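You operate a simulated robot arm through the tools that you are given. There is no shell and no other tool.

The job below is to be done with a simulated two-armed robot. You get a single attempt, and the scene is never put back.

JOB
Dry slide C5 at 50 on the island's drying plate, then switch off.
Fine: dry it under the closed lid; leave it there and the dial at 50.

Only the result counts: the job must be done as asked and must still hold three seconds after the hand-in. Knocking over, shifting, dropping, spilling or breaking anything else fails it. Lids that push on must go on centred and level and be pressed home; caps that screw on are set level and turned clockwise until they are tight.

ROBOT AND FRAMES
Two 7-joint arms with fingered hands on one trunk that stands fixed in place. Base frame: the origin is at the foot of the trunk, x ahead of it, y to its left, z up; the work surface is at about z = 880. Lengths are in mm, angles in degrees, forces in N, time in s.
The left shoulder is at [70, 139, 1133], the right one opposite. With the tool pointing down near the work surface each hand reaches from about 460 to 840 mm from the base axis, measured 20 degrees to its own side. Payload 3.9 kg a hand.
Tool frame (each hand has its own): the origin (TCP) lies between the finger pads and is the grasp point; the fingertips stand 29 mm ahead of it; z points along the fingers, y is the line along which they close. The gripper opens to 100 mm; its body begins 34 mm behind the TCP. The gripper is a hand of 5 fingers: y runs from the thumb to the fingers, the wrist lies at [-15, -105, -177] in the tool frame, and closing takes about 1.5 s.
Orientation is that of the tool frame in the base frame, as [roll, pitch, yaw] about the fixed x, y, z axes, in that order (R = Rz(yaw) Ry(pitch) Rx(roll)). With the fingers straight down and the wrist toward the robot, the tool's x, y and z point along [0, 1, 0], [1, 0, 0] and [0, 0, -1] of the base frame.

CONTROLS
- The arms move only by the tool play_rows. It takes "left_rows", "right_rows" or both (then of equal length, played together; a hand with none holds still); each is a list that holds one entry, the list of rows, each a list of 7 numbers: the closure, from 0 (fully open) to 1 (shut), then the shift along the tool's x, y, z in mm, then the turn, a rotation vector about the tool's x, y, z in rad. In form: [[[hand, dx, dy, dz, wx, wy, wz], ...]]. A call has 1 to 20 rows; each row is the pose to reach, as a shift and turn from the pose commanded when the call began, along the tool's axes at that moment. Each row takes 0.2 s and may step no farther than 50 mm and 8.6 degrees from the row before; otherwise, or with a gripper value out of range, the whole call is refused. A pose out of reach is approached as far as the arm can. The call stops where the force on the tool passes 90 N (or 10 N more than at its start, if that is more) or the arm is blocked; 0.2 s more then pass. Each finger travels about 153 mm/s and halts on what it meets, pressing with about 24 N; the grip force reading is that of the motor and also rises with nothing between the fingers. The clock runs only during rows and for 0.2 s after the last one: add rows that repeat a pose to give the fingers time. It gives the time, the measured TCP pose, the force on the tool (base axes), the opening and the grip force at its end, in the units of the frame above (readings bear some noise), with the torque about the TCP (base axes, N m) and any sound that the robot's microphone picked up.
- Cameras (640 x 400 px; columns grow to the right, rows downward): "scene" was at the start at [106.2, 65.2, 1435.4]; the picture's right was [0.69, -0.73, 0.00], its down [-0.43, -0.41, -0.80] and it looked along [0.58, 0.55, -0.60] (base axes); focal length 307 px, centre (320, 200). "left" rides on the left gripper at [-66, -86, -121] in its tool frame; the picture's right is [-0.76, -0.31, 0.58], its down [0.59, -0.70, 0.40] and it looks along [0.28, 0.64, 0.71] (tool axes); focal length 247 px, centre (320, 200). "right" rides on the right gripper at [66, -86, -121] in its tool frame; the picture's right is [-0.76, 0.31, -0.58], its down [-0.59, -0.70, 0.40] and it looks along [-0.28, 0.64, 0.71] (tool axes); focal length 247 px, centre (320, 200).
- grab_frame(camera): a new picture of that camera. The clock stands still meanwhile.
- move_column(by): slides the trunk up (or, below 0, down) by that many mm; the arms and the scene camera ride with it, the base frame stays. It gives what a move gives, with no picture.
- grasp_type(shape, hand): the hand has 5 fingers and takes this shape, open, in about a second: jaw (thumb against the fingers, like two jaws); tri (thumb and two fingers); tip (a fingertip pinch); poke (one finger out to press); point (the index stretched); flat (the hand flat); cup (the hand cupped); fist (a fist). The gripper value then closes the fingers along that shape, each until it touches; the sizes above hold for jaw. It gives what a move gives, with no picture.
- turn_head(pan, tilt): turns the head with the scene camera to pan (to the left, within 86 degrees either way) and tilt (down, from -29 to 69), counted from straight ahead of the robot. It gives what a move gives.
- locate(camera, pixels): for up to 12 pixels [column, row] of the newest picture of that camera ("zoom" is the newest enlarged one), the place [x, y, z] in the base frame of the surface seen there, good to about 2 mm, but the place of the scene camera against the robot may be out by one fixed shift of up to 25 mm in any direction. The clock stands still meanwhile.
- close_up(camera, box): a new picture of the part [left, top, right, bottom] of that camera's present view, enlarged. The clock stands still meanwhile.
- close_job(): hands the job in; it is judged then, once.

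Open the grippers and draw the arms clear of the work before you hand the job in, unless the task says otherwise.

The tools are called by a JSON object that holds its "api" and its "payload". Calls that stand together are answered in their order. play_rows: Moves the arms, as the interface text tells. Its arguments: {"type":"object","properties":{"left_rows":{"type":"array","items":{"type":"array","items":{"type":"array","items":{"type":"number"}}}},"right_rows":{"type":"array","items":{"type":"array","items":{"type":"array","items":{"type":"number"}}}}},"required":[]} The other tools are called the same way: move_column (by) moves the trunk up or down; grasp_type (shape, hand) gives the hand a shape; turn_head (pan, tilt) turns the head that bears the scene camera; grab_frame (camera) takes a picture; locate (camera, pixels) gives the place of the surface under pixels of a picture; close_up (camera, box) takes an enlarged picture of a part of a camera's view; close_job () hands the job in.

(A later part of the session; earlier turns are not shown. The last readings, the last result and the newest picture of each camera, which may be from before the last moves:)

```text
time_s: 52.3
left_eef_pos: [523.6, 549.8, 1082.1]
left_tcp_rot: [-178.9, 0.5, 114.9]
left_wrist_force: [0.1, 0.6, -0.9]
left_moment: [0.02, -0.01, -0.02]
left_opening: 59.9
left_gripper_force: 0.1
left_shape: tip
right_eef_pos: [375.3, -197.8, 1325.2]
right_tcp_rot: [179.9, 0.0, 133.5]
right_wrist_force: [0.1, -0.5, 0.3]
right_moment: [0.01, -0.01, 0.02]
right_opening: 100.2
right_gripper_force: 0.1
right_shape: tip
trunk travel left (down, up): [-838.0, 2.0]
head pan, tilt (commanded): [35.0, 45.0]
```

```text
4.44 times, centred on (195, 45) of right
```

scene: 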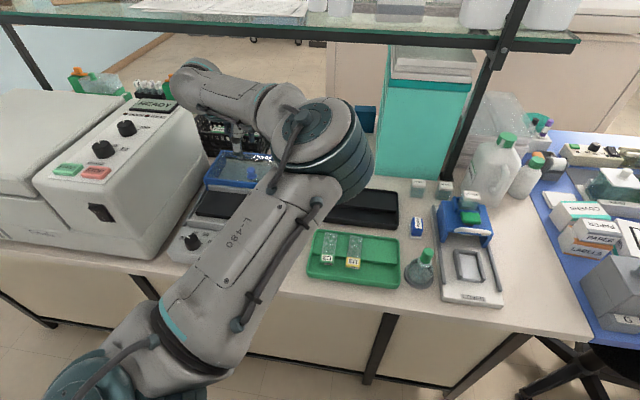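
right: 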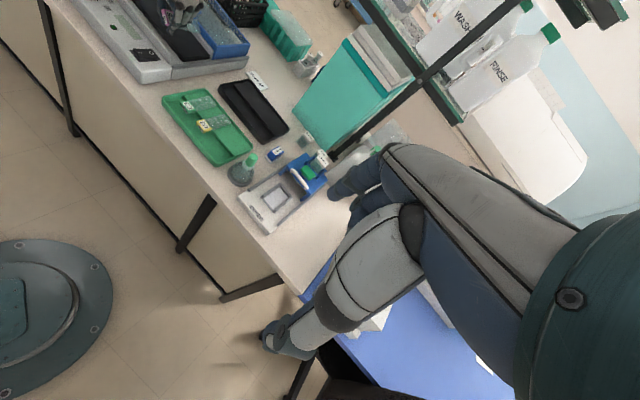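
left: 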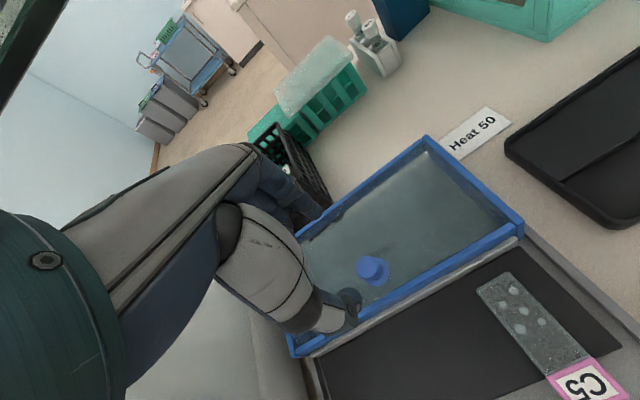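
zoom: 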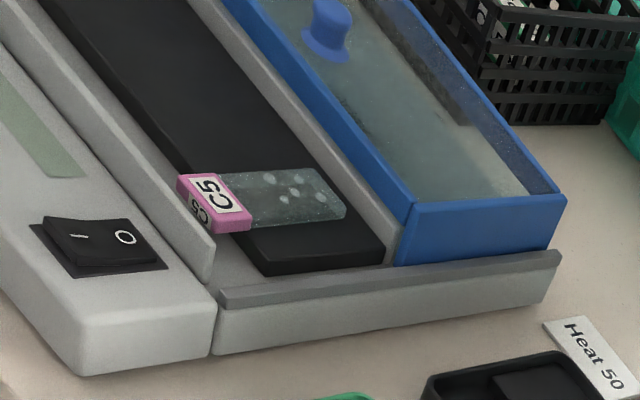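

Slide sits nicely; the left view shows the knob at (373,268). I locate the knob and lid frame precisely.

{"api": "close_up", "payload": {"camera": "left", "box": [310, 220, 430, 320]}}

{"api": "locate", "payload": {"camera": "left", "pixels": [[370, 262], [372, 268], [380, 266], [366, 266], [375, 280], [386, 275], [330, 335], [520, 228], [428, 140], [300, 345], [345, 295], [300, 205]]}}

{"api": "locate", "payload": {"camera": "right", "pixels": [[197, 3], [197, 6], [195, 9], [200, 9], [193, 11], [202, 12]]}}

```text
4.00 times, centred on (370, 270) of left
```

zoom: 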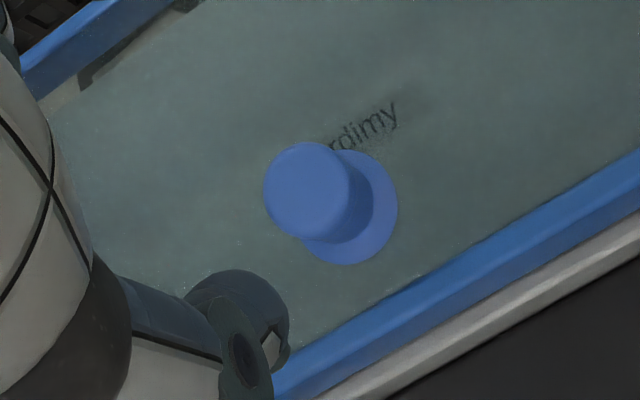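

```text
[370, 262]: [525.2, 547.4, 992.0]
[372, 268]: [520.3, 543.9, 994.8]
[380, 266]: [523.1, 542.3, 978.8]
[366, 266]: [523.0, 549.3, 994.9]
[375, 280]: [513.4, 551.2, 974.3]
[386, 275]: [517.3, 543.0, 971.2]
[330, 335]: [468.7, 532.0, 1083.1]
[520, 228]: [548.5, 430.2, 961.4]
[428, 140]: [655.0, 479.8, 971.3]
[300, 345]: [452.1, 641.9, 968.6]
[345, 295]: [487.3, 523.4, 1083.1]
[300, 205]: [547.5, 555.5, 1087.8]
```

```text
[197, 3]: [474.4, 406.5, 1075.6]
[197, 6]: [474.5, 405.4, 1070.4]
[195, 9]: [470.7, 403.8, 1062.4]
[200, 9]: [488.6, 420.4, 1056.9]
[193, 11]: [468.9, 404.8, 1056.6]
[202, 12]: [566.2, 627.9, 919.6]
```

Knob centre ≈(522,548), top z 995, about 20 mm across; the hand is nearly centred over it. I lower until the tips are a few mm above the lid glass, thumb in front and index behind the knob.

{"api": "play_rows", "payload": {"left_rows": [[[0.4, -0.5, -1, 25, 0, 0, 0], [0.4, -1, -2.2, 50, 0, 0, 0], [0.4, -1, -2.2, 65, 0, 0, 0], [0.4, -1, -2.2, 74, 0, 0, 0], [0.4, -1, -2.2, 74, 0, 0, 0], [0.4, -1, -2.2, 74, 0, 0, 0]]]}}

{"api": "grab_frame", "payload": {"camera": "left"}}

{"api": "close_up", "payload": {"camera": "left", "box": [250, 180, 410, 320]}}

```text
time_s: 53.7
left_eef_pos: [519.2, 547.1, 1009.4]
left_tcp_rot: [-178.9, 0.4, 114.9]
left_wrist_force: [-0.1, -0.6, 0.4]
left_moment: [-0.03, 0.05, -0.02]
left_opening: 59.6
left_gripper_force: 0.1
left_shape: tip
right_eef_pos: [375.9, -196.7, 1325.0]
right_tcp_rot: [179.8, 0.0, 133.5]
right_wrist_force: [0.2, 0.1, -0.4]
right_moment: [0.01, -0.04, 0.0]
right_opening: 99.7
right_gripper_force: 0.1
right_shape: tip
trunk travel left (down, up): [-838.0, 2.0]
head pan, tilt (commanded): [35.0, 45.0]
```

```text
taken
```

left: 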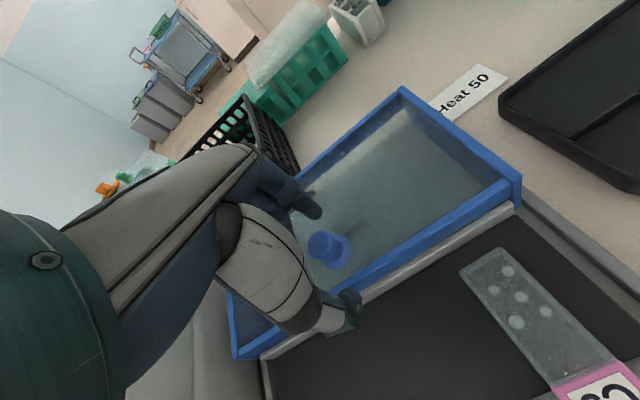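

```text
2.86 times, centred on (330, 250) of left
```

zoom: 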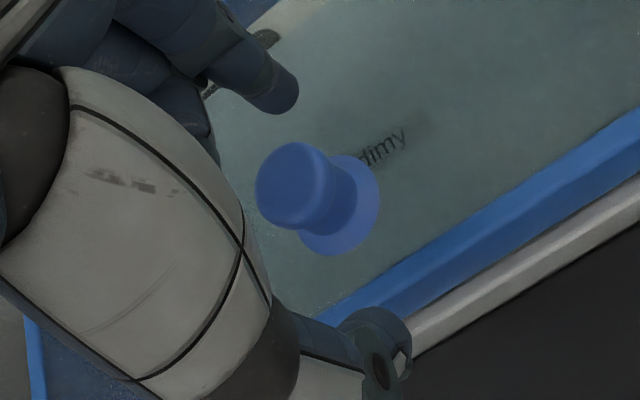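

Thumb and index bracket the knob. I lower 6 mm more and close on the knob.

{"api": "play_rows", "payload": {"left_rows": [[[0.4, 0.5, 1, 3, 0, 0, 0], [0.4, 0.5, 2, 6, 0, 0, 0], [0.6, 0.5, 2, 6, 0, 0, 0], [0.75, 0.5, 2, 6, 0, 0, 0], [0.9, 0.5, 2, 6, 0, 0, 0], [1, 0.5, 2, 6, 0, 0, 0], [1, 0.5, 2, 6, 0, 0, 0], [1, 0.5, 2, 6, 0, 0, 0]]]}}

{"api": "close_up", "payload": {"camera": "left", "box": [250, 180, 410, 320]}}

```text
time_s: 55.5
left_eef_pos: [520.7, 546.8, 1003.2]
left_tcp_rot: [-178.9, 0.5, 114.8]
left_wrist_force: [-0.2, -2.7, -4.1]
left_moment: [-0.07, -0.04, -0.03]
left_opening: 11.8
left_gripper_force: 24.3
left_shape: tip
right_eef_pos: [377.1, -197.2, 1325.2]
right_tcp_rot: [179.9, -0.1, 133.4]
right_wrist_force: [0.4, -0.5, 0.7]
right_moment: [-0.05, -0.01, 0.03]
right_opening: 99.7
right_gripper_force: 0.1
right_shape: tip
trunk travel left (down, up): [-838.0, 2.0]
head pan, tilt (commanded): [35.0, 45.0]
```

```text
2.86 times, centred on (330, 250) of left
```

zoom: 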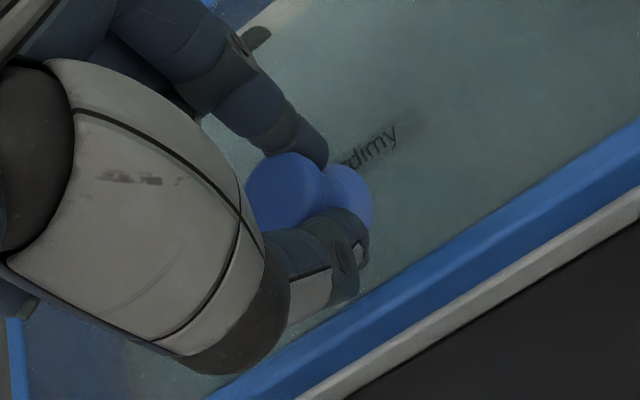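

The fingers hold the knob's stem (opening 11.8, 24 N). I pull 20 mm toward the panel along −u and check that the lid slides.

{"api": "play_rows", "payload": {"left_rows": [[[1, 0, -5, 0, 0, 0, 0], [1, 0, -12, 0, 0, 0, 0], [1, 0, -20, 0, 0, 0, 0], [1, 0, -20, 0, 0, 0, 0]]]}}

{"api": "grab_frame", "payload": {"camera": "left"}}

{"api": "close_up", "payload": {"camera": "right", "box": [130, 0, 260, 90]}}

```text
time_s: 56.5
left_eef_pos: [502.5, 537.8, 1003.0]
left_tcp_rot: [-178.9, 0.5, 114.8]
left_wrist_force: [1.7, -2.1, -3.1]
left_moment: [-0.06, -0.04, -0.04]
left_opening: 11.7
left_gripper_force: 23.9
left_shape: tip
right_eef_pos: [377.7, -197.2, 1325.2]
right_tcp_rot: [179.9, 0.0, 133.5]
right_wrist_force: [0.6, -0.1, 0.2]
right_moment: [0.01, 0.0, 0.02]
right_opening: 100.1
right_gripper_force: 0.0
right_shape: tip
trunk travel left (down, up): [-838.0, 2.0]
head pan, tilt (commanded): [35.0, 45.0]
```

```text
taken
```

left: 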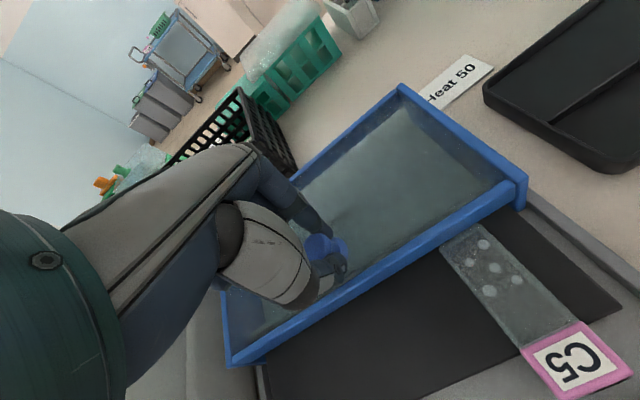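

```text
4.44 times, centred on (195, 45) of right
```

zoom: 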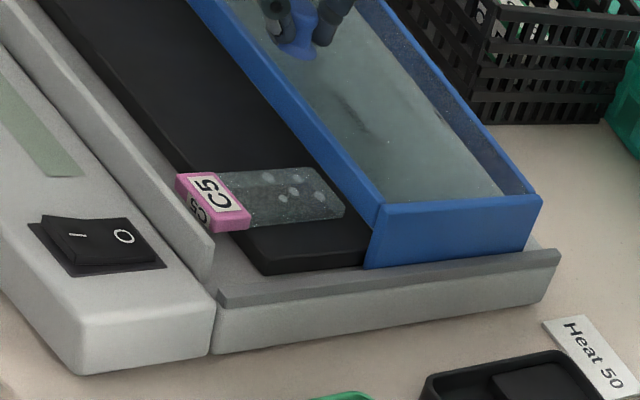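

The lid slides freely with about 3 N. I continue 22 mm further, watching whether the front wall clears the slide.

{"api": "play_rows", "payload": {"left_rows": [[[1, 0, -6, 0, 0, 0, 0], [1, 0, -14, 0, 0, 0, 0], [1, 0, -22, 0, 0, 0, 0], [1, 0, -22, 0, 0, 0, 0]]]}}

{"api": "close_up", "payload": {"camera": "right", "box": [130, 0, 260, 90]}}

```text
time_s: 57.5
left_eef_pos: [483.2, 528.8, 1002.5]
left_tcp_rot: [-178.9, 0.5, 114.9]
left_wrist_force: [3.2, -4.7, -4.7]
left_moment: [-0.12, -0.07, -0.05]
left_opening: 11.9
left_gripper_force: 24.0
left_shape: tip
right_eef_pos: [376.8, -198.6, 1324.9]
right_tcp_rot: [179.8, -0.1, 133.4]
right_wrist_force: [-0.3, 0.2, -1.0]
right_moment: [-0.02, 0.02, -0.01]
right_opening: 99.8
right_gripper_force: 0.0
right_shape: tip
trunk travel left (down, up): [-838.0, 2.0]
head pan, tilt (commanded): [35.0, 45.0]
```

```text
4.44 times, centred on (195, 45) of right
```

zoom: 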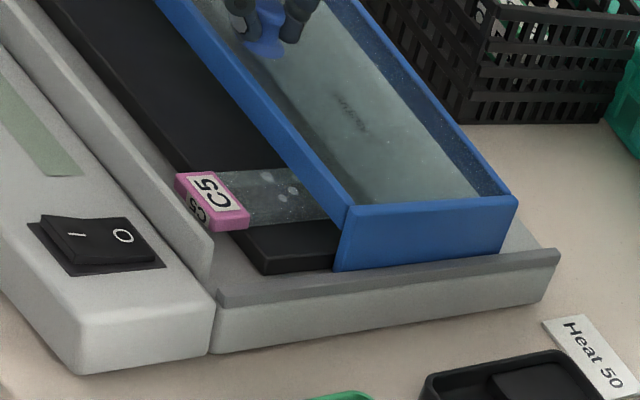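

The wall clears the slide, which hasn't moved. I pull another 25 mm.

{"api": "play_rows", "payload": {"left_rows": [[[1, 0, -7, 0, 0, 0, 0], [1, 0, -16, 0, 0, 0, 0], [1, 0, -25, 0, 0, 0, 0], [1, 0, -25, 0, 0, 0, 0]]]}}

{"api": "close_up", "payload": {"camera": "right", "box": [130, 0, 260, 90]}}

```text
time_s: 58.5
left_eef_pos: [461.7, 518.7, 1003.0]
left_tcp_rot: [-178.9, 0.5, 114.9]
left_wrist_force: [2.9, -5.1, -1.5]
left_moment: [-0.12, -0.1, -0.01]
left_opening: 11.7
left_gripper_force: 23.7
left_shape: tip
right_eef_pos: [377.6, -197.6, 1325.4]
right_tcp_rot: [179.8, 0.0, 133.5]
right_wrist_force: [0.0, -0.3, -0.2]
right_moment: [-0.01, 0.0, 0.0]
right_opening: 99.6
right_gripper_force: 0.1
right_shape: tip
trunk travel left (down, up): [-838.0, 2.0]
head pan, tilt (commanded): [35.0, 45.0]
```

```text
4.44 times, centred on (195, 45) of right
```

zoom: 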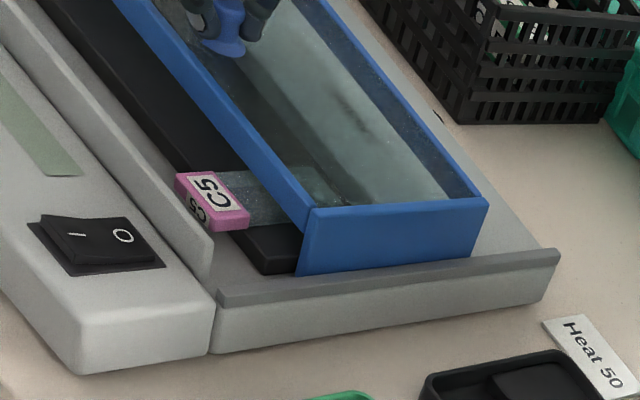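

Still smooth; a small sideways load (~6 N toward −v) suggests a slight drift, so I pull 25 mm more with a 1.5 mm correction.

{"api": "play_rows", "payload": {"left_rows": [[[1, -1, -7, 0, 0, 0, 0], [1, -1.5, -16, 0, 0, 0, 0], [1, -1.5, -25, 0, 0, 0, 0], [1, -1.5, -25, 0, 0, 0, 0]]]}}

{"api": "close_up", "payload": {"camera": "right", "box": [130, 0, 260, 90]}}

{"api": "grab_frame", "payload": {"camera": "left"}}

```text
time_s: 59.5
left_eef_pos: [439.7, 506.8, 1001.5]
left_tcp_rot: [-178.9, 0.5, 114.9]
left_wrist_force: [2.1, -3.6, -2.1]
left_moment: [-0.07, -0.06, -0.03]
left_opening: 11.3
left_gripper_force: 24.1
left_shape: tip
right_eef_pos: [376.8, -197.5, 1325.0]
right_tcp_rot: [-180.0, -0.1, 133.5]
right_wrist_force: [0.1, -0.1, 0.2]
right_moment: [0.03, 0.01, -0.03]
right_opening: 99.8
right_gripper_force: 0.0
right_shape: tip
trunk travel left (down, up): [-838.0, 2.0]
head pan, tilt (commanded): [35.0, 45.0]
```

```text
4.44 times, centred on (195, 45) of right
```

zoom: 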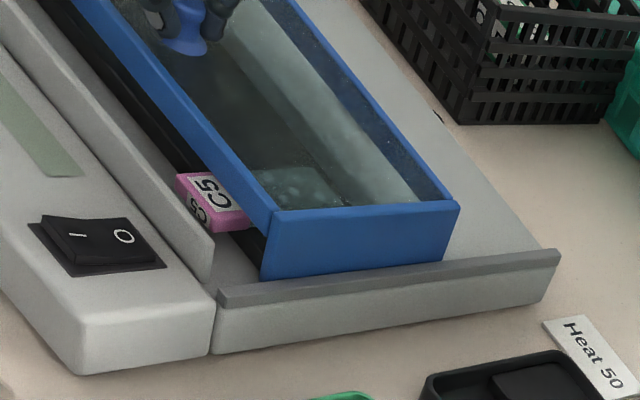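

```text
taken
```

left: 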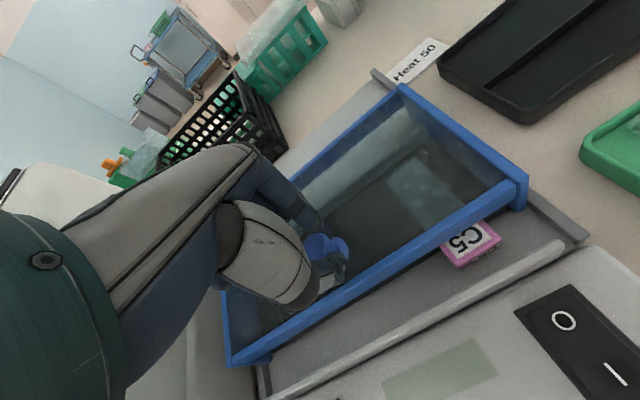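

The wall now passes over the block. I pull 15 mm more in small steps, watching the force for the end stop.

{"api": "play_rows", "payload": {"left_rows": [[[1, -0.5, -5, 0, 0, 0, 0], [1, -1, -10, 0, 0, 0, 0], [1, -1, -15, 0, 0, 0, 0], [1, -1, -15, 0, 0, 0, 0]]]}}

{"api": "close_up", "payload": {"camera": "right", "box": [130, 0, 260, 90]}}

```text
time_s: 60.5
left_eef_pos: [424.9, 500.4, 1003.1]
left_tcp_rot: [-178.8, 0.5, 114.8]
left_wrist_force: [0.5, -2.9, -8.1]
left_moment: [-0.05, -0.03, -0.02]
left_opening: 11.2
left_gripper_force: 23.5
left_shape: tip
right_eef_pos: [377.3, -196.6, 1325.1]
right_tcp_rot: [180.0, 0.1, 133.5]
right_wrist_force: [0.8, -0.7, 0.2]
right_moment: [-0.01, 0.01, 0.02]
right_opening: 99.8
right_gripper_force: 0.1
right_shape: tip
trunk travel left (down, up): [-838.0, 2.0]
head pan, tilt (commanded): [35.0, 45.0]
```

```text
4.44 times, centred on (195, 45) of right
```

zoom: 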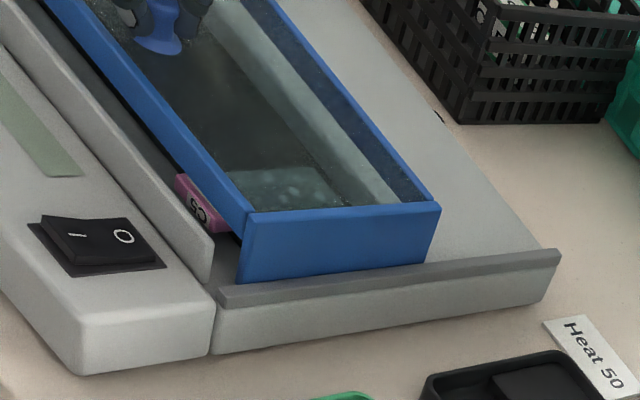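

No stop yet; the label's front still peeks out at (200,205). I pull 12 mm more.

{"api": "play_rows", "payload": {"left_rows": [[[1, -0.3, -4, 1, 0, 0, 0], [1, -0.6, -8, 1.5, 0, 0, 0], [1, -0.8, -12, 2, 0, 0, 0], [1, -0.8, -12, 2, 0, 0, 0]]]}}

{"api": "close_up", "payload": {"camera": "right", "box": [130, 0, 260, 90]}}

{"api": "grab_frame", "payload": {"camera": "left"}}

```text
time_s: 61.5
left_eef_pos: [413.6, 493.7, 1002.9]
left_tcp_rot: [-179.0, 0.5, 114.9]
left_wrist_force: [0.6, 0.0, 1.7]
left_moment: [0.01, -0.02, 0.01]
left_opening: 11.3
left_gripper_force: 23.8
left_shape: tip
right_eef_pos: [376.4, -197.2, 1326.4]
right_tcp_rot: [179.9, 0.0, 133.6]
right_wrist_force: [0.4, 0.2, 0.2]
right_moment: [0.05, 0.0, 0.01]
right_opening: 99.8
right_gripper_force: 0.2
right_shape: tip
trunk travel left (down, up): [-838.0, 2.0]
head pan, tilt (commanded): [35.0, 45.0]
```

```text
4.44 times, centred on (195, 45) of right
```

zoom: 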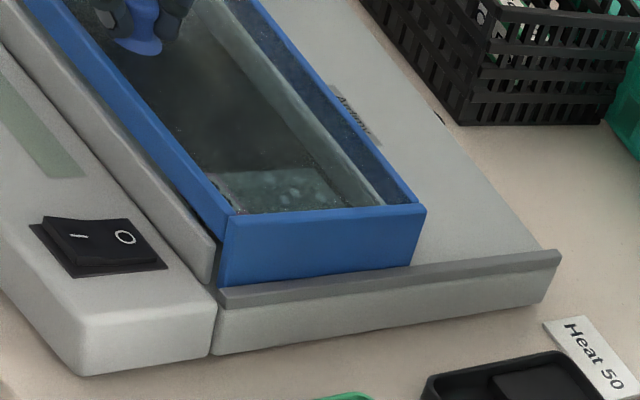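

```text
taken
```

left: 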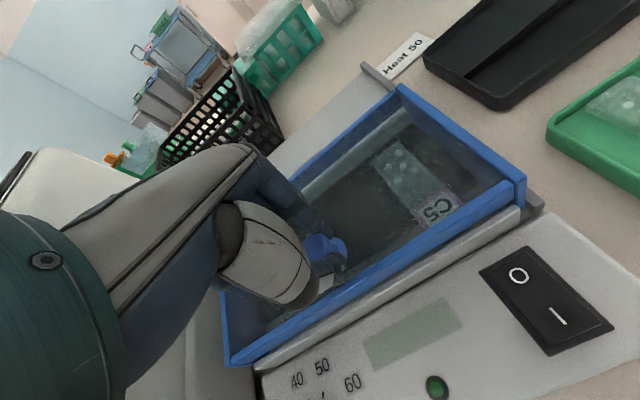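

The lid's front wall is now just behind the front bar, C5 visible inside at (440,210). I pull a few mm more to feel the stop.

{"api": "play_rows", "payload": {"left_rows": [[[1, 0, -2, 0, 0, 0, 0], [1, 0, -4, 0, 0, 0, 0], [1, 0, -6, 0, 0, 0, 0], [1, 0, -6, 0, 0, 0, 0]]]}}

{"api": "close_up", "payload": {"camera": "right", "box": [130, 0, 260, 90]}}

{"api": "close_up", "payload": {"camera": "left", "box": [400, 130, 600, 290]}}

```text
time_s: 62.5
left_eef_pos: [408.8, 490.8, 1003.2]
left_tcp_rot: [-178.9, 0.5, 114.8]
left_wrist_force: [0.7, 0.3, 0.5]
left_moment: [0.0, -0.02, 0.0]
left_opening: 11.3
left_gripper_force: 23.8
left_shape: tip
right_eef_pos: [377.3, -198.4, 1326.0]
right_tcp_rot: [179.9, 0.0, 133.6]
right_wrist_force: [-0.7, -0.1, 0.2]
right_moment: [0.04, 0.04, -0.02]
right_opening: 99.6
right_gripper_force: 0.1
right_shape: tip
trunk travel left (down, up): [-838.0, 2.0]
head pan, tilt (commanded): [35.0, 45.0]
```

```text
4.44 times, centred on (195, 45) of right
```

zoom: 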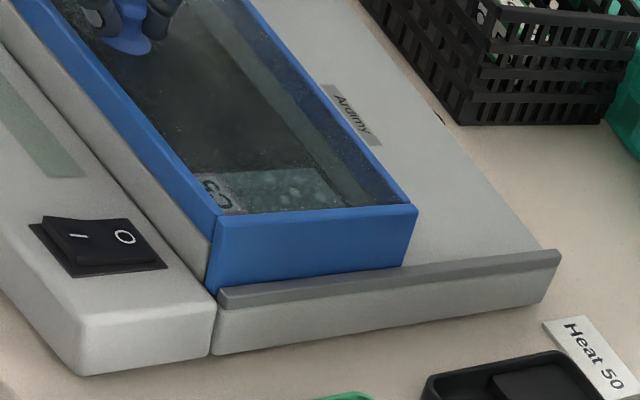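

```text
2.50 times, centred on (500, 210) of left
```

zoom: 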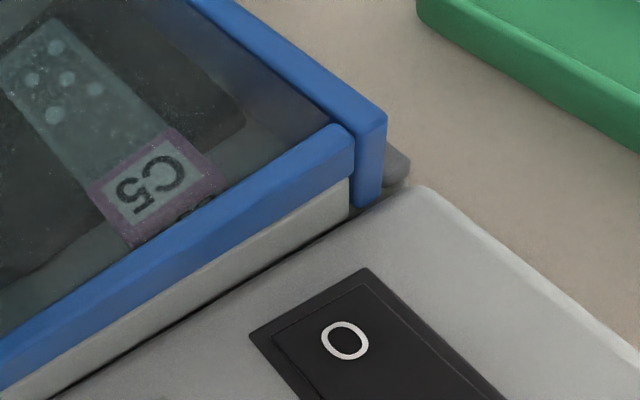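

No resistance yet; the wall is now over the bar. I measure the lid's and bar's positions in this zoom to judge how far "closed" is.

{"api": "locate", "payload": {"camera": "zoom", "pixels": [[250, 205], [250, 218], [250, 235], [250, 250], [250, 262], [345, 150], [345, 190], [345, 205], [370, 160], [372, 195], [380, 120], [400, 165]]}}

{"api": "close_up", "payload": {"camera": "scene", "box": [180, 130, 320, 265]}}

```text
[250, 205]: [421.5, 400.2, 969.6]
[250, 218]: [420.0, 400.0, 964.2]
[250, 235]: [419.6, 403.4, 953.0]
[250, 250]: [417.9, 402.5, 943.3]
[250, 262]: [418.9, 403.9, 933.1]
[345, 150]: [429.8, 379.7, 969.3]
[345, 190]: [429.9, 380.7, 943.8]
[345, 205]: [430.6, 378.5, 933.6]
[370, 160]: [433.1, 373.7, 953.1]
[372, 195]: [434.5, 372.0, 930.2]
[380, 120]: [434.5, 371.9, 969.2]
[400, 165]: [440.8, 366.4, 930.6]
```

```text
2.96 times, centred on (250, 198) of scene
```

zoom: 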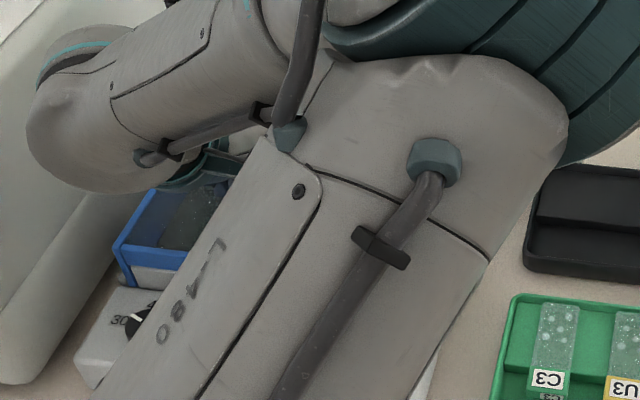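

The lid's front face is flush with the bar's front (u≈550), so it is essentially closed. I pull 3 mm more to see whether there is a stop.

{"api": "play_rows", "payload": {"left_rows": [[[1, 0, -1.5, 0, 0, 0, 0], [1, 0, -3, 0, 0, 0, 0], [1, 0, -3, 0, 0, 0, 0]]]}}

{"api": "close_up", "payload": {"camera": "left", "box": [400, 130, 600, 290]}}

{"api": "locate", "payload": {"camera": "zoom", "pixels": [[250, 208], [250, 218], [250, 235], [250, 250], [345, 150], [345, 205], [370, 160], [372, 195]]}}

```text
time_s: 63.3
left_eef_pos: [407.7, 490.5, 1003.0]
left_tcp_rot: [-178.9, 0.6, 114.8]
left_wrist_force: [7.8, 2.4, -0.9]
left_moment: [0.06, -0.2, 0.04]
left_opening: 11.8
left_gripper_force: 23.9
left_shape: tip
right_eef_pos: [378.8, -196.6, 1324.6]
right_tcp_rot: [-180.0, 0.0, 133.3]
right_wrist_force: [0.5, -0.5, -0.3]
right_moment: [0.02, 0.03, 0.01]
right_opening: 99.8
right_gripper_force: 0.0
right_shape: tip
trunk travel left (down, up): [-838.0, 2.0]
head pan, tilt (commanded): [35.0, 45.0]
```

```text
2.50 times, centred on (500, 210) of left
```

zoom: 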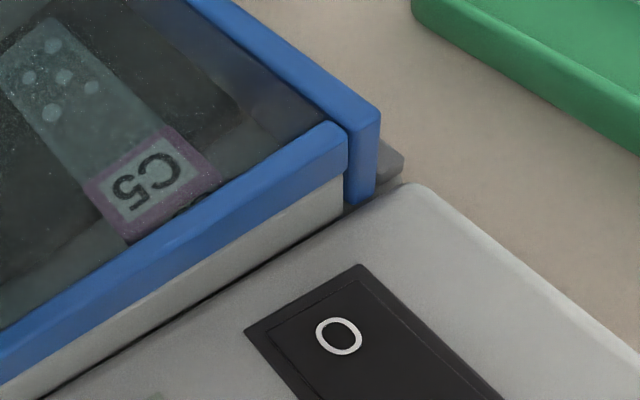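

```text
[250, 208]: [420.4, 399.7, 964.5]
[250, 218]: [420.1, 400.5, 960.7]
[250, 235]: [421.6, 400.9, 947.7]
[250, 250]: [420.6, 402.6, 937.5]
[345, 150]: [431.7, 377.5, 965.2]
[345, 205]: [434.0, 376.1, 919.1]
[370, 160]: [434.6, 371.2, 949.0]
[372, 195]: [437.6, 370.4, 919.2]
```

A stop is felt: 8 N along u with almost no motion, so the lid is fully closed. I relax the pull, release the knob and rise clear.

{"api": "play_rows", "payload": {"left_rows": [[[1, 0, 1.5, 0, 0, 0, 0], [0.8, 0, 1.5, 0, 0, 0, 0], [0.6, 0, 1.5, 0, 0, 0, 0], [0.45, 0, 1.5, 0, 0, 0, 0], [0.45, 0, 1.5, 0, 0, 0, 0], [0.45, 0, 1.5, 0, 0, 0, 0], [0.45, 0, 1.5, 0, 0, 0, 0]]]}}

{"api": "close_up", "payload": {"camera": "left", "box": [230, 180, 430, 320]}}

```text
time_s: 64.9
left_eef_pos: [407.2, 489.9, 1003.1]
left_tcp_rot: [-178.8, 0.5, 114.9]
left_wrist_force: [-0.1, -0.6, 0.1]
left_moment: [-0.01, 0.0, 0.02]
left_opening: 54.9
left_gripper_force: 0.1
left_shape: tip
right_eef_pos: [376.4, -197.5, 1324.8]
right_tcp_rot: [179.9, 0.0, 133.4]
right_wrist_force: [0.6, 0.1, -0.2]
right_moment: [0.02, -0.05, 0.0]
right_opening: 99.7
right_gripper_force: 0.2
right_shape: tip
trunk travel left (down, up): [-838.0, 2.0]
head pan, tilt (commanded): [35.0, 45.0]
```

```text
2.86 times, centred on (330, 250) of left
```

zoom: 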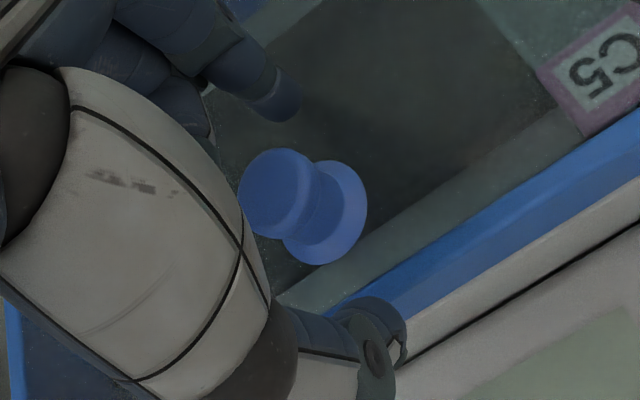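

The knob is released. I rise, then move above the dial (≈(299,529)) while turning the hand to yaw 175, so that an ~87° clockwise turn will end near yaw 88.

{"api": "play_rows", "payload": {"left_rows": [[[0.45, 0, 0, -40, 0, 0, 0], [0.45, 0, 0, -77, 0, 0, 0], [0.45, 10, -10, -77, 0, 0, -0.13], [0.45, 20, -20, -77, 0, 0, -0.26], [0.45, 30, -30, -77, 0, 0, -0.39], [0.45, 40, -40, -77, 0, 0, -0.52], [0.45, 51, -51, -77, 0, 0, -0.65], [0.45, 61, -61, -77, 0, 0, -0.78], [0.45, 71, -71, -77, 0, 0, -0.91], [0.45, 81, -81.4, -77, 0, 0, -1.047], [0.45, 81, -81.4, -77, 0, 0, -1.047]]]}}

{"api": "grab_frame", "payload": {"camera": "left"}}

{"api": "grab_frame", "payload": {"camera": "scene"}}

{"api": "close_up", "payload": {"camera": "right", "box": [60, 0, 260, 110]}}

```text
time_s: 67.3
left_eef_pos: [291.0, 534.3, 1071.8]
left_tcp_rot: [-177.7, -1.4, 176.1]
left_wrist_force: [-0.3, -1.0, -0.3]
left_moment: [0.03, -0.01, 0.01]
left_opening: 54.9
left_gripper_force: 0.0
left_shape: tip
right_eef_pos: [376.9, -197.0, 1325.7]
right_tcp_rot: [179.9, 0.0, 133.5]
right_wrist_force: [-0.3, 0.2, -0.4]
right_moment: [-0.02, -0.03, 0.03]
right_opening: 99.9
right_gripper_force: 0.0
right_shape: tip
trunk travel left (down, up): [-838.0, 2.0]
head pan, tilt (commanded): [35.0, 45.0]
```

```text
taken
```

left: 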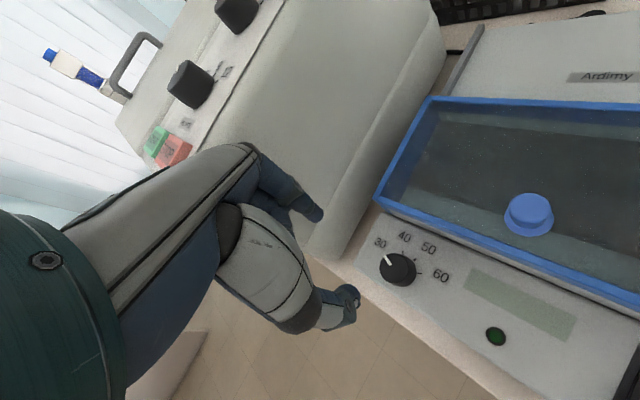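

```text
taken
```

scene: 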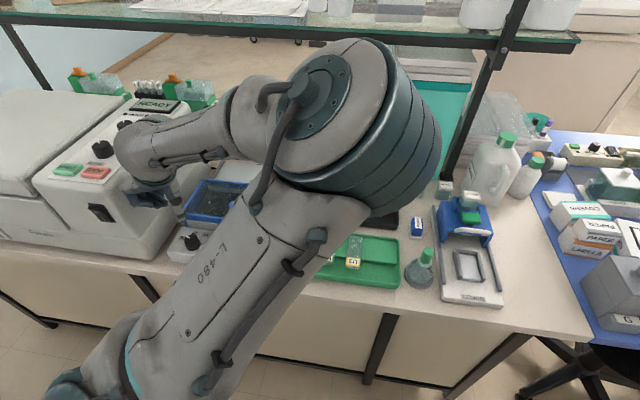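

```text
3.20 times, centred on (160, 55) of right
```

zoom: 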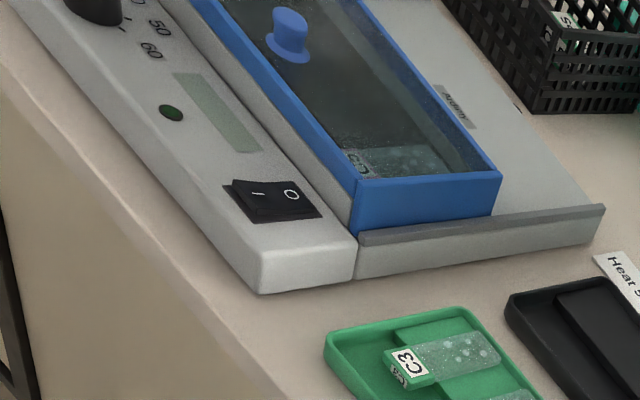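

The lid is closed with the slide inside. I check the dial in the left view at (397,268) and the clearance to the centrifuge's side.

{"api": "close_up", "payload": {"camera": "left", "box": [355, 220, 455, 300]}}

{"api": "locate", "payload": {"camera": "zoom", "pixels": [[270, 240], [225, 205], [240, 225], [150, 120], [250, 88], [370, 145], [430, 285], [300, 265], [310, 190], [255, 270], [385, 260], [330, 300]]}}

{"api": "locate", "payload": {"camera": "left", "pixels": [[330, 250], [345, 240], [350, 220], [335, 200], [345, 290], [352, 300], [313, 212], [320, 218], [400, 100], [250, 130], [360, 180], [310, 250]]}}

```text
5.00 times, centred on (405, 260) of left
```

zoom: 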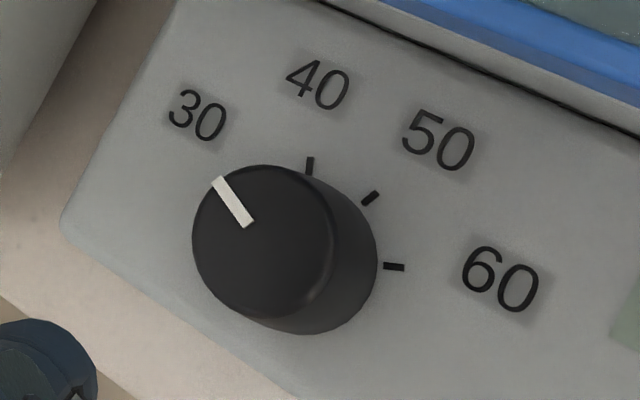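

```text
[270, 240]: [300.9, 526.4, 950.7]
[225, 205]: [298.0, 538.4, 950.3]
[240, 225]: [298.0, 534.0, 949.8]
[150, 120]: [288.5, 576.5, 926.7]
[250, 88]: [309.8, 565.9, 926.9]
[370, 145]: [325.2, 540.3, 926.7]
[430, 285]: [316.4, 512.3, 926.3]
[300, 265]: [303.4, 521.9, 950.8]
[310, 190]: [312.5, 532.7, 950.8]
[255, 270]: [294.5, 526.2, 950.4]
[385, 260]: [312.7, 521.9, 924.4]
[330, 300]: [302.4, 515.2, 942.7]
```

```text
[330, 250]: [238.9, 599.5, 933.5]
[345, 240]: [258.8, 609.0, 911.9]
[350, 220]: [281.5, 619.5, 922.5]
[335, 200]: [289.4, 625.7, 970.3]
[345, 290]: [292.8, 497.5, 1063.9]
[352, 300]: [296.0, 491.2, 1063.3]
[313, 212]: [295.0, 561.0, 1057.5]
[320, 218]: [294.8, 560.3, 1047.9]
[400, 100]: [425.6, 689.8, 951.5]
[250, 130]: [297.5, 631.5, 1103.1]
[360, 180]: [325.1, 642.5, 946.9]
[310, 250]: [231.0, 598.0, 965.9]
```

The dial face is clearly visible: pointer toward 30, 50's tick at zoom (370,198). I locate ticks and pointer tip precisely to compute the needed turn; the centrifuge side is ~92 mm away from the dial axis.

{"api": "locate", "payload": {"camera": "left", "pixels": [[403, 253], [415, 259.6], [419.8, 273.4], [384.4, 256.5], [390, 264], [393.8, 268.2], [380.4, 242.8], [408.4, 236.8], [432.6, 247.8], [445, 275.8], [393.8, 283.5], [408, 268.2]]}}

```text
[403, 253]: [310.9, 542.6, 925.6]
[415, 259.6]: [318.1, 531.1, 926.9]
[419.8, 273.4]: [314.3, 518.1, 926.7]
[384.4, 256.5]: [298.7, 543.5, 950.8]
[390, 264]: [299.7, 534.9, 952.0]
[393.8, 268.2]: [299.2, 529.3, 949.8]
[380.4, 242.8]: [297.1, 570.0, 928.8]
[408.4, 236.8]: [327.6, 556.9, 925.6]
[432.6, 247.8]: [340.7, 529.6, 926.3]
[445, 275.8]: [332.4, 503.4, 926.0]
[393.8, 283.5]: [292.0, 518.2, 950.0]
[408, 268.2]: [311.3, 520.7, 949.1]
```

Pointer at ≈94°, 50's tick at ≈3–8° in base angles, spacing ≈44–45°: I need roughly a 90° clockwise turn, done as two 45° grips. I turn the hand back to yaw 160 and lower toward the dial.

{"api": "play_rows", "payload": {"left_rows": [[[0.45, 0, 0, 15, 0, 0, 0.1], [0.45, 0, 0, 30, 0, 0, 0.2], [0.45, 0, 0, 50, 0, 0, 0.28], [0.45, 0, 0, 60, 0, 0, 0.28], [0.45, 0, 0, 60, 0, 0, 0.28], [0.45, 0, 0, 60, 0, 0, 0.28]]]}}

{"api": "grab_frame", "payload": {"camera": "left"}}

{"api": "close_up", "payload": {"camera": "left", "box": [260, 180, 420, 320]}}

```text
time_s: 68.7
left_eef_pos: [299.7, 528.9, 1021.2]
left_tcp_rot: [-178.8, -0.3, 158.8]
left_wrist_force: [-0.6, 0.1, -0.6]
left_moment: [0.04, -0.03, -0.01]
left_opening: 54.8
left_gripper_force: 0.0
left_shape: tip
right_eef_pos: [376.2, -196.8, 1325.5]
right_tcp_rot: [179.8, 0.0, 133.5]
right_wrist_force: [0.0, -0.6, 0.3]
right_moment: [0.0, -0.03, 0.02]
right_opening: 100.0
right_gripper_force: 0.1
right_shape: tip
trunk travel left (down, up): [-838.0, 2.0]
head pan, tilt (commanded): [35.0, 45.0]
```

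```text
taken
```

left: 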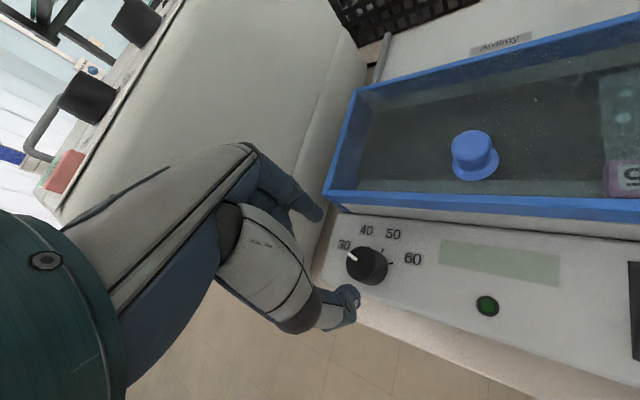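

```text
2.86 times, centred on (340, 250) of left
```

zoom: 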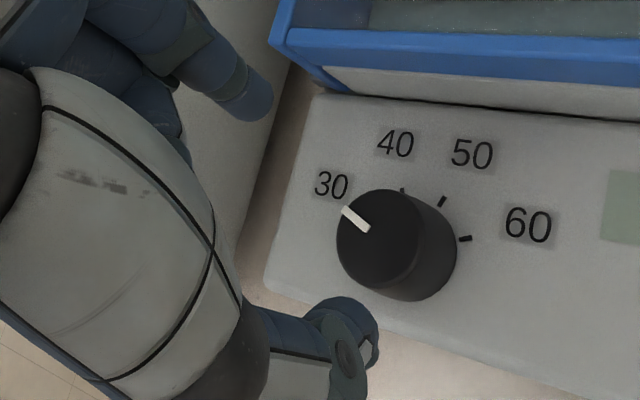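

Hand is centred over the dial (299.7, 528.9). I lower so the tips end about 7 mm above the panel, either side of the dial.

{"api": "play_rows", "payload": {"left_rows": [[[0.45, 0, 0, 20, 0, 0, 0], [0.45, 0, 0, 40, 0, 0, 0], [0.45, 0, 0, 52, 0, 0, 0], [0.45, 0, 0, 58, 0, 0, 0], [0.45, 0, 0, 58, 0, 0, 0], [0.45, 0, 0, 58, 0, 0, 0]]]}}

{"api": "grab_frame", "payload": {"camera": "left"}}

{"api": "close_up", "payload": {"camera": "left", "box": [250, 180, 410, 320]}}

```text
time_s: 70.1
left_eef_pos: [300.2, 529.3, 962.7]
left_tcp_rot: [-178.8, -0.4, 158.8]
left_wrist_force: [0.6, 0.0, 0.5]
left_moment: [-0.02, 0.0, 0.03]
left_opening: 55.1
left_gripper_force: 0.1
left_shape: tip
right_eef_pos: [377.0, -197.3, 1326.3]
right_tcp_rot: [179.9, 0.0, 133.5]
right_wrist_force: [0.4, -1.2, 0.1]
right_moment: [0.04, 0.02, 0.01]
right_opening: 100.0
right_gripper_force: 0.0
right_shape: tip
trunk travel left (down, up): [-838.0, 2.0]
head pan, tilt (commanded): [35.0, 45.0]
```

```text
taken
```

left: 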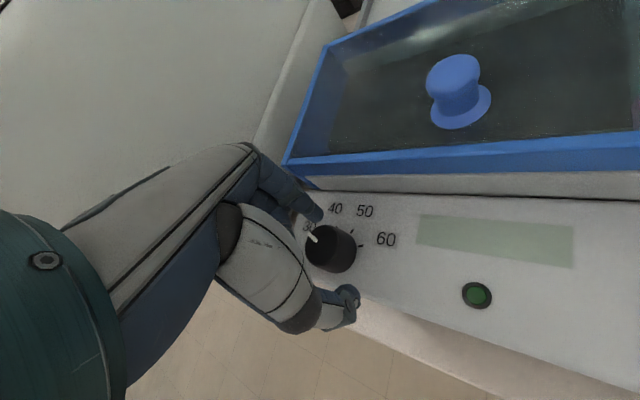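

```text
2.86 times, centred on (330, 250) of left
```

zoom: 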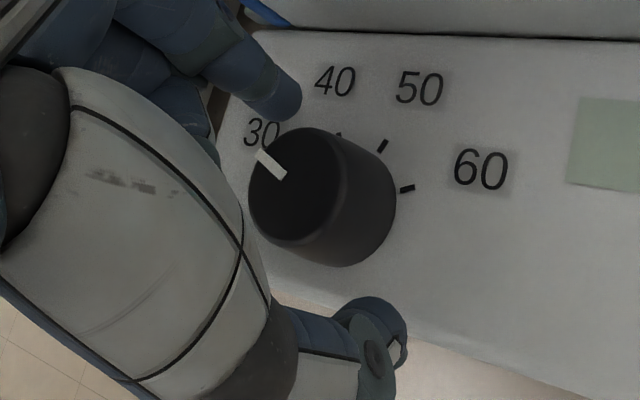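

Index and thumb straddle the dial. I close on it.

{"api": "play_rows", "payload": {"left_rows": [[[0.6, 0, 0, 0, 0, 0, 0], [0.8, 0, 0, 0, 0, 0, 0], [1, 0, 0, 0, 0, 0, 0], [1, 0, 0, 0, 0, 0, 0], [1, 0, 0, 0, 0, 0, 0]]]}}

{"api": "close_up", "payload": {"camera": "left", "box": [250, 180, 410, 320]}}

```text
time_s: 71.3
left_eef_pos: [299.5, 528.8, 963.2]
left_tcp_rot: [-178.8, -0.4, 158.8]
left_wrist_force: [1.6, 1.9, 0.6]
left_moment: [0.08, -0.07, -0.03]
left_opening: 22.5
left_gripper_force: 24.0
left_shape: tip
right_eef_pos: [377.0, -195.9, 1325.8]
right_tcp_rot: [179.8, 0.1, 133.4]
right_wrist_force: [-0.6, 0.0, 1.2]
right_moment: [-0.02, 0.02, -0.02]
right_opening: 99.6
right_gripper_force: 0.1
right_shape: tip
trunk travel left (down, up): [-838.0, 2.0]
head pan, tilt (commanded): [35.0, 45.0]
```

```text
2.86 times, centred on (330, 250) of left
```

zoom: 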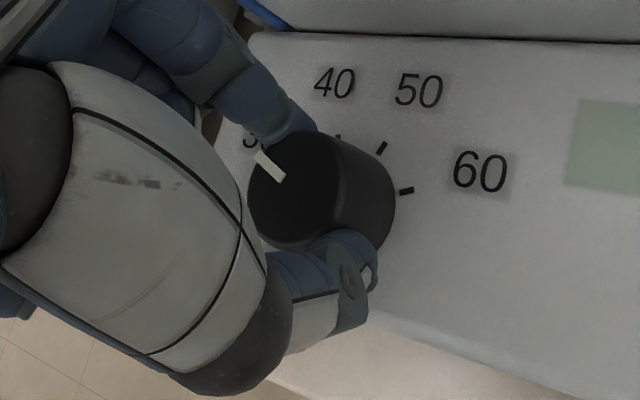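

Gripped (22.5 mm, 24 N). I turn clockwise 45° in small steps.

{"api": "play_rows", "payload": {"left_rows": [[[1, 0, 0, 0, 0, 0, 0.1], [1, 0, 0, 0, 0, 0, 0.2], [1, 0, 0, 0, 0, 0, 0.3], [1, 0, 0, 0, 0, 0, 0.4], [1, 0, 0, 0, 0, 0, 0.5], [1, 0, 0, 0, 0, 0, 0.6], [1, 0, 0, 0, 0, 0, 0.7], [1, 0, 0, 0, 0, 0, 0.785], [1, 0, 0, 0, 0, 0, 0.785], [1, 0, 0, 0, 0, 0, 0.785]]]}}

{"api": "grab_frame", "payload": {"camera": "left"}}

{"api": "close_up", "payload": {"camera": "left", "box": [250, 180, 410, 320]}}

```text
time_s: 73.5
left_eef_pos: [298.5, 529.2, 962.6]
left_tcp_rot: [-179.1, 0.6, 113.9]
left_wrist_force: [0.3, 0.6, 4.6]
left_moment: [0.07, -0.07, -0.02]
left_opening: 22.6
left_gripper_force: 24.0
left_shape: tip
right_eef_pos: [375.9, -196.9, 1325.1]
right_tcp_rot: [179.8, 0.0, 133.5]
right_wrist_force: [0.3, -1.0, -0.4]
right_moment: [0.03, 0.0, 0.03]
right_opening: 99.9
right_gripper_force: 0.0
right_shape: tip
trunk travel left (down, up): [-838.0, 2.0]
head pan, tilt (commanded): [35.0, 45.0]
```

```text
taken
```

left: 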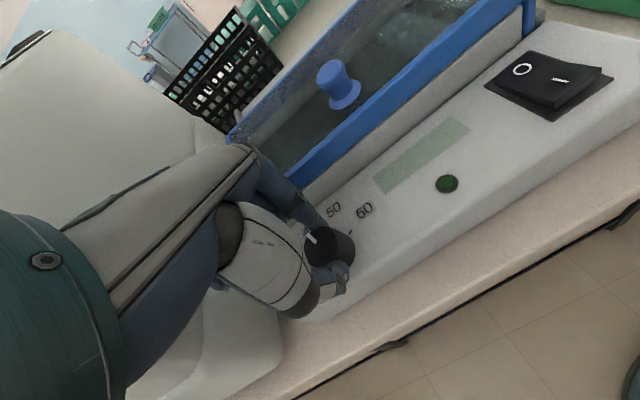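

```text
2.86 times, centred on (330, 250) of left
```

zoom: 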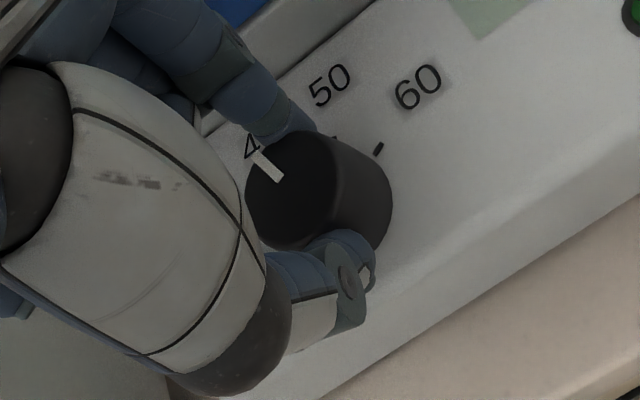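

The dial turned with the hand and now points at 40. I open, swing the hand back 45° around the dial and regrip.

{"api": "play_rows", "payload": {"left_rows": [[[0.7, 0, 0, 0, 0, 0, 0], [0.45, 0, 0, 0, 0, 0, 0], [0.45, 0, 0, 0, 0, 0, 0], [0.45, 0, 0, 0, 0, 0, 0], [0.45, 0, 0, 0, 0, 0, -0.1], [0.45, 0, 0, 0, 0, 0, -0.2], [0.45, 0, 0, 0, 0, 0, -0.3], [0.45, 0, 0, 0, 0, 0, -0.4], [0.45, 0, 0, 0, 0, 0, -0.5], [0.45, 0, 0, 0, 0, 0, -0.6], [0.45, 0, 0, 0, 0, 0, -0.7], [0.45, 0, 0, 0, 0, 0, -0.785], [0.45, 0, 0, 0, 0, 0, -0.785], [0.45, 0, 0, 0, 0, 0, -0.785]]]}}

{"api": "grab_frame", "payload": {"camera": "left"}}

{"api": "close_up", "payload": {"camera": "left", "box": [250, 180, 410, 320]}}

```text
time_s: 76.5
left_eef_pos: [299.0, 529.1, 962.2]
left_tcp_rot: [-179.1, -0.4, 158.8]
left_wrist_force: [0.2, -0.3, 1.3]
left_moment: [-0.01, -0.01, 0.02]
left_opening: 54.8
left_gripper_force: 0.1
left_shape: tip
right_eef_pos: [375.6, -197.3, 1325.7]
right_tcp_rot: [179.9, 0.0, 133.5]
right_wrist_force: [-0.9, 0.3, 0.4]
right_moment: [-0.02, 0.0, 0.02]
right_opening: 99.8
right_gripper_force: 0.0
right_shape: tip
trunk travel left (down, up): [-838.0, 2.0]
head pan, tilt (commanded): [35.0, 45.0]
```

```text
taken
```

left: 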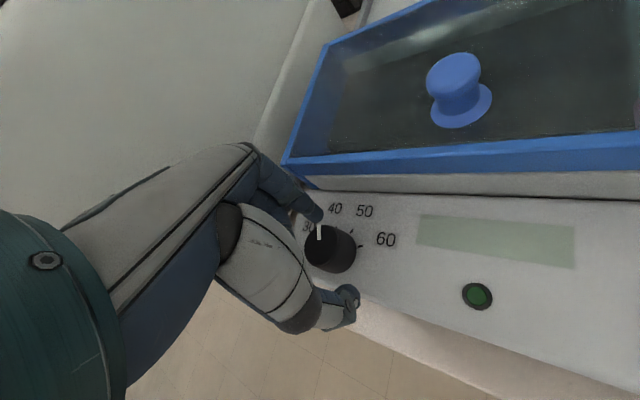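

```text
2.86 times, centred on (330, 250) of left
```

zoom: 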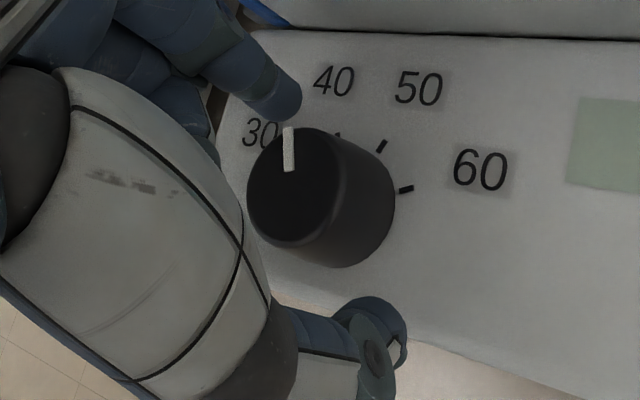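

The pointer now aims at 40. I measure its direction before the second turn.

{"api": "locate", "payload": {"camera": "zoom", "pixels": [[288, 131], [289, 150], [290, 168], [338, 134], [381, 146], [406, 189], [260, 135], [335, 82], [420, 90], [482, 170], [292, 188], [330, 170]]}}

```text
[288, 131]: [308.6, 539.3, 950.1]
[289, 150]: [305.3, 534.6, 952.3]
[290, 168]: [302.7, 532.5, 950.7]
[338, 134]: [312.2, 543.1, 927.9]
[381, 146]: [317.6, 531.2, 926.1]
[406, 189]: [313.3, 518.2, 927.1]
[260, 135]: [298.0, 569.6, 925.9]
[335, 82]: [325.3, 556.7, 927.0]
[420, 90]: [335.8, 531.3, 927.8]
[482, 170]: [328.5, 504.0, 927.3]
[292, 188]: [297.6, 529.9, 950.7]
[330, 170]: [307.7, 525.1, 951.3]
```

Pointer (≈50°) lines up with the 40 tick (≈49.5°) after exactly 45°, so another ~44.5° reaches 50. I grip and turn.

{"api": "play_rows", "payload": {"left_rows": [[[0.6, 0, 0, 0, 0, 0, 0], [0.8, 0, 0, 0, 0, 0, 0], [1, 0, 0, 0, 0, 0, 0], [1, 0, 0, 0, 0, 0, 0], [1, 0, 0, 0, 0, 0, 0], [1, 0, 0, 0, 0, 0, 0.1], [1, 0, 0, 0, 0, 0, 0.2], [1, 0, 0, 0, 0, 0, 0.3], [1, 0, 0, 0, 0, 0, 0.4], [1, 0, 0, 0, 0, 0, 0.5], [1, 0, 0, 0, 0, 0, 0.6], [1, 0, 0, 0, 0, 0, 0.7], [1, 0, 0, 0, 0, 0, 0.775], [1, 0, 0, 0, 0, 0, 0.775], [1, 0, 0, 0, 0, 0, 0.775]]]}}

{"api": "grab_frame", "payload": {"camera": "left"}}

{"api": "close_up", "payload": {"camera": "left", "box": [250, 180, 410, 320]}}

```text
time_s: 79.7
left_eef_pos: [299.3, 529.2, 962.6]
left_tcp_rot: [-178.9, 0.6, 114.4]
left_wrist_force: [-3.0, 0.7, -1.9]
left_moment: [0.07, 0.05, 0.01]
left_opening: 22.8
left_gripper_force: 24.0
left_shape: tip
right_eef_pos: [376.5, -196.7, 1324.4]
right_tcp_rot: [179.9, 0.0, 133.5]
right_wrist_force: [-0.2, -0.1, -0.2]
right_moment: [-0.01, 0.0, 0.0]
right_opening: 99.8
right_gripper_force: 0.1
right_shape: tip
trunk travel left (down, up): [-838.0, 2.0]
head pan, tilt (commanded): [35.0, 45.0]
```

```text
taken
```

left: 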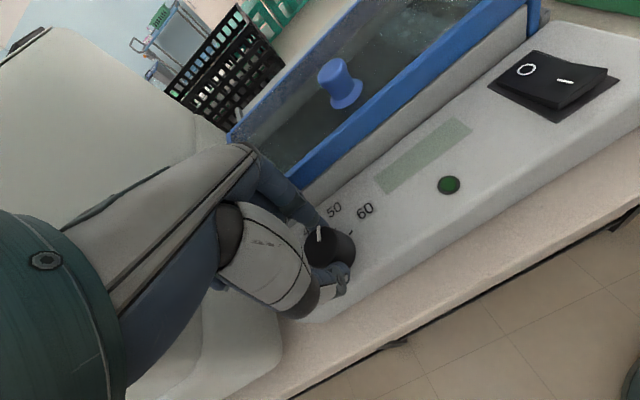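

```text
2.86 times, centred on (330, 250) of left
```

zoom: 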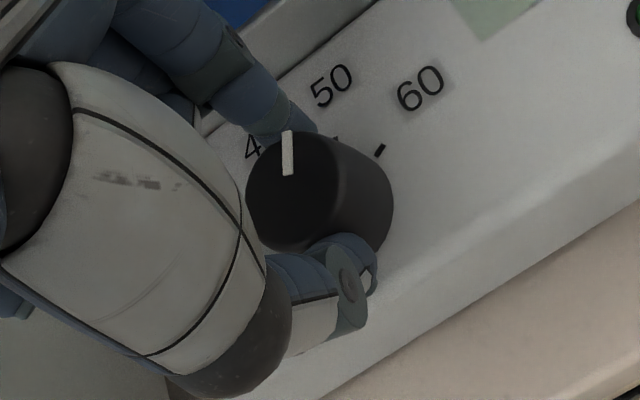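

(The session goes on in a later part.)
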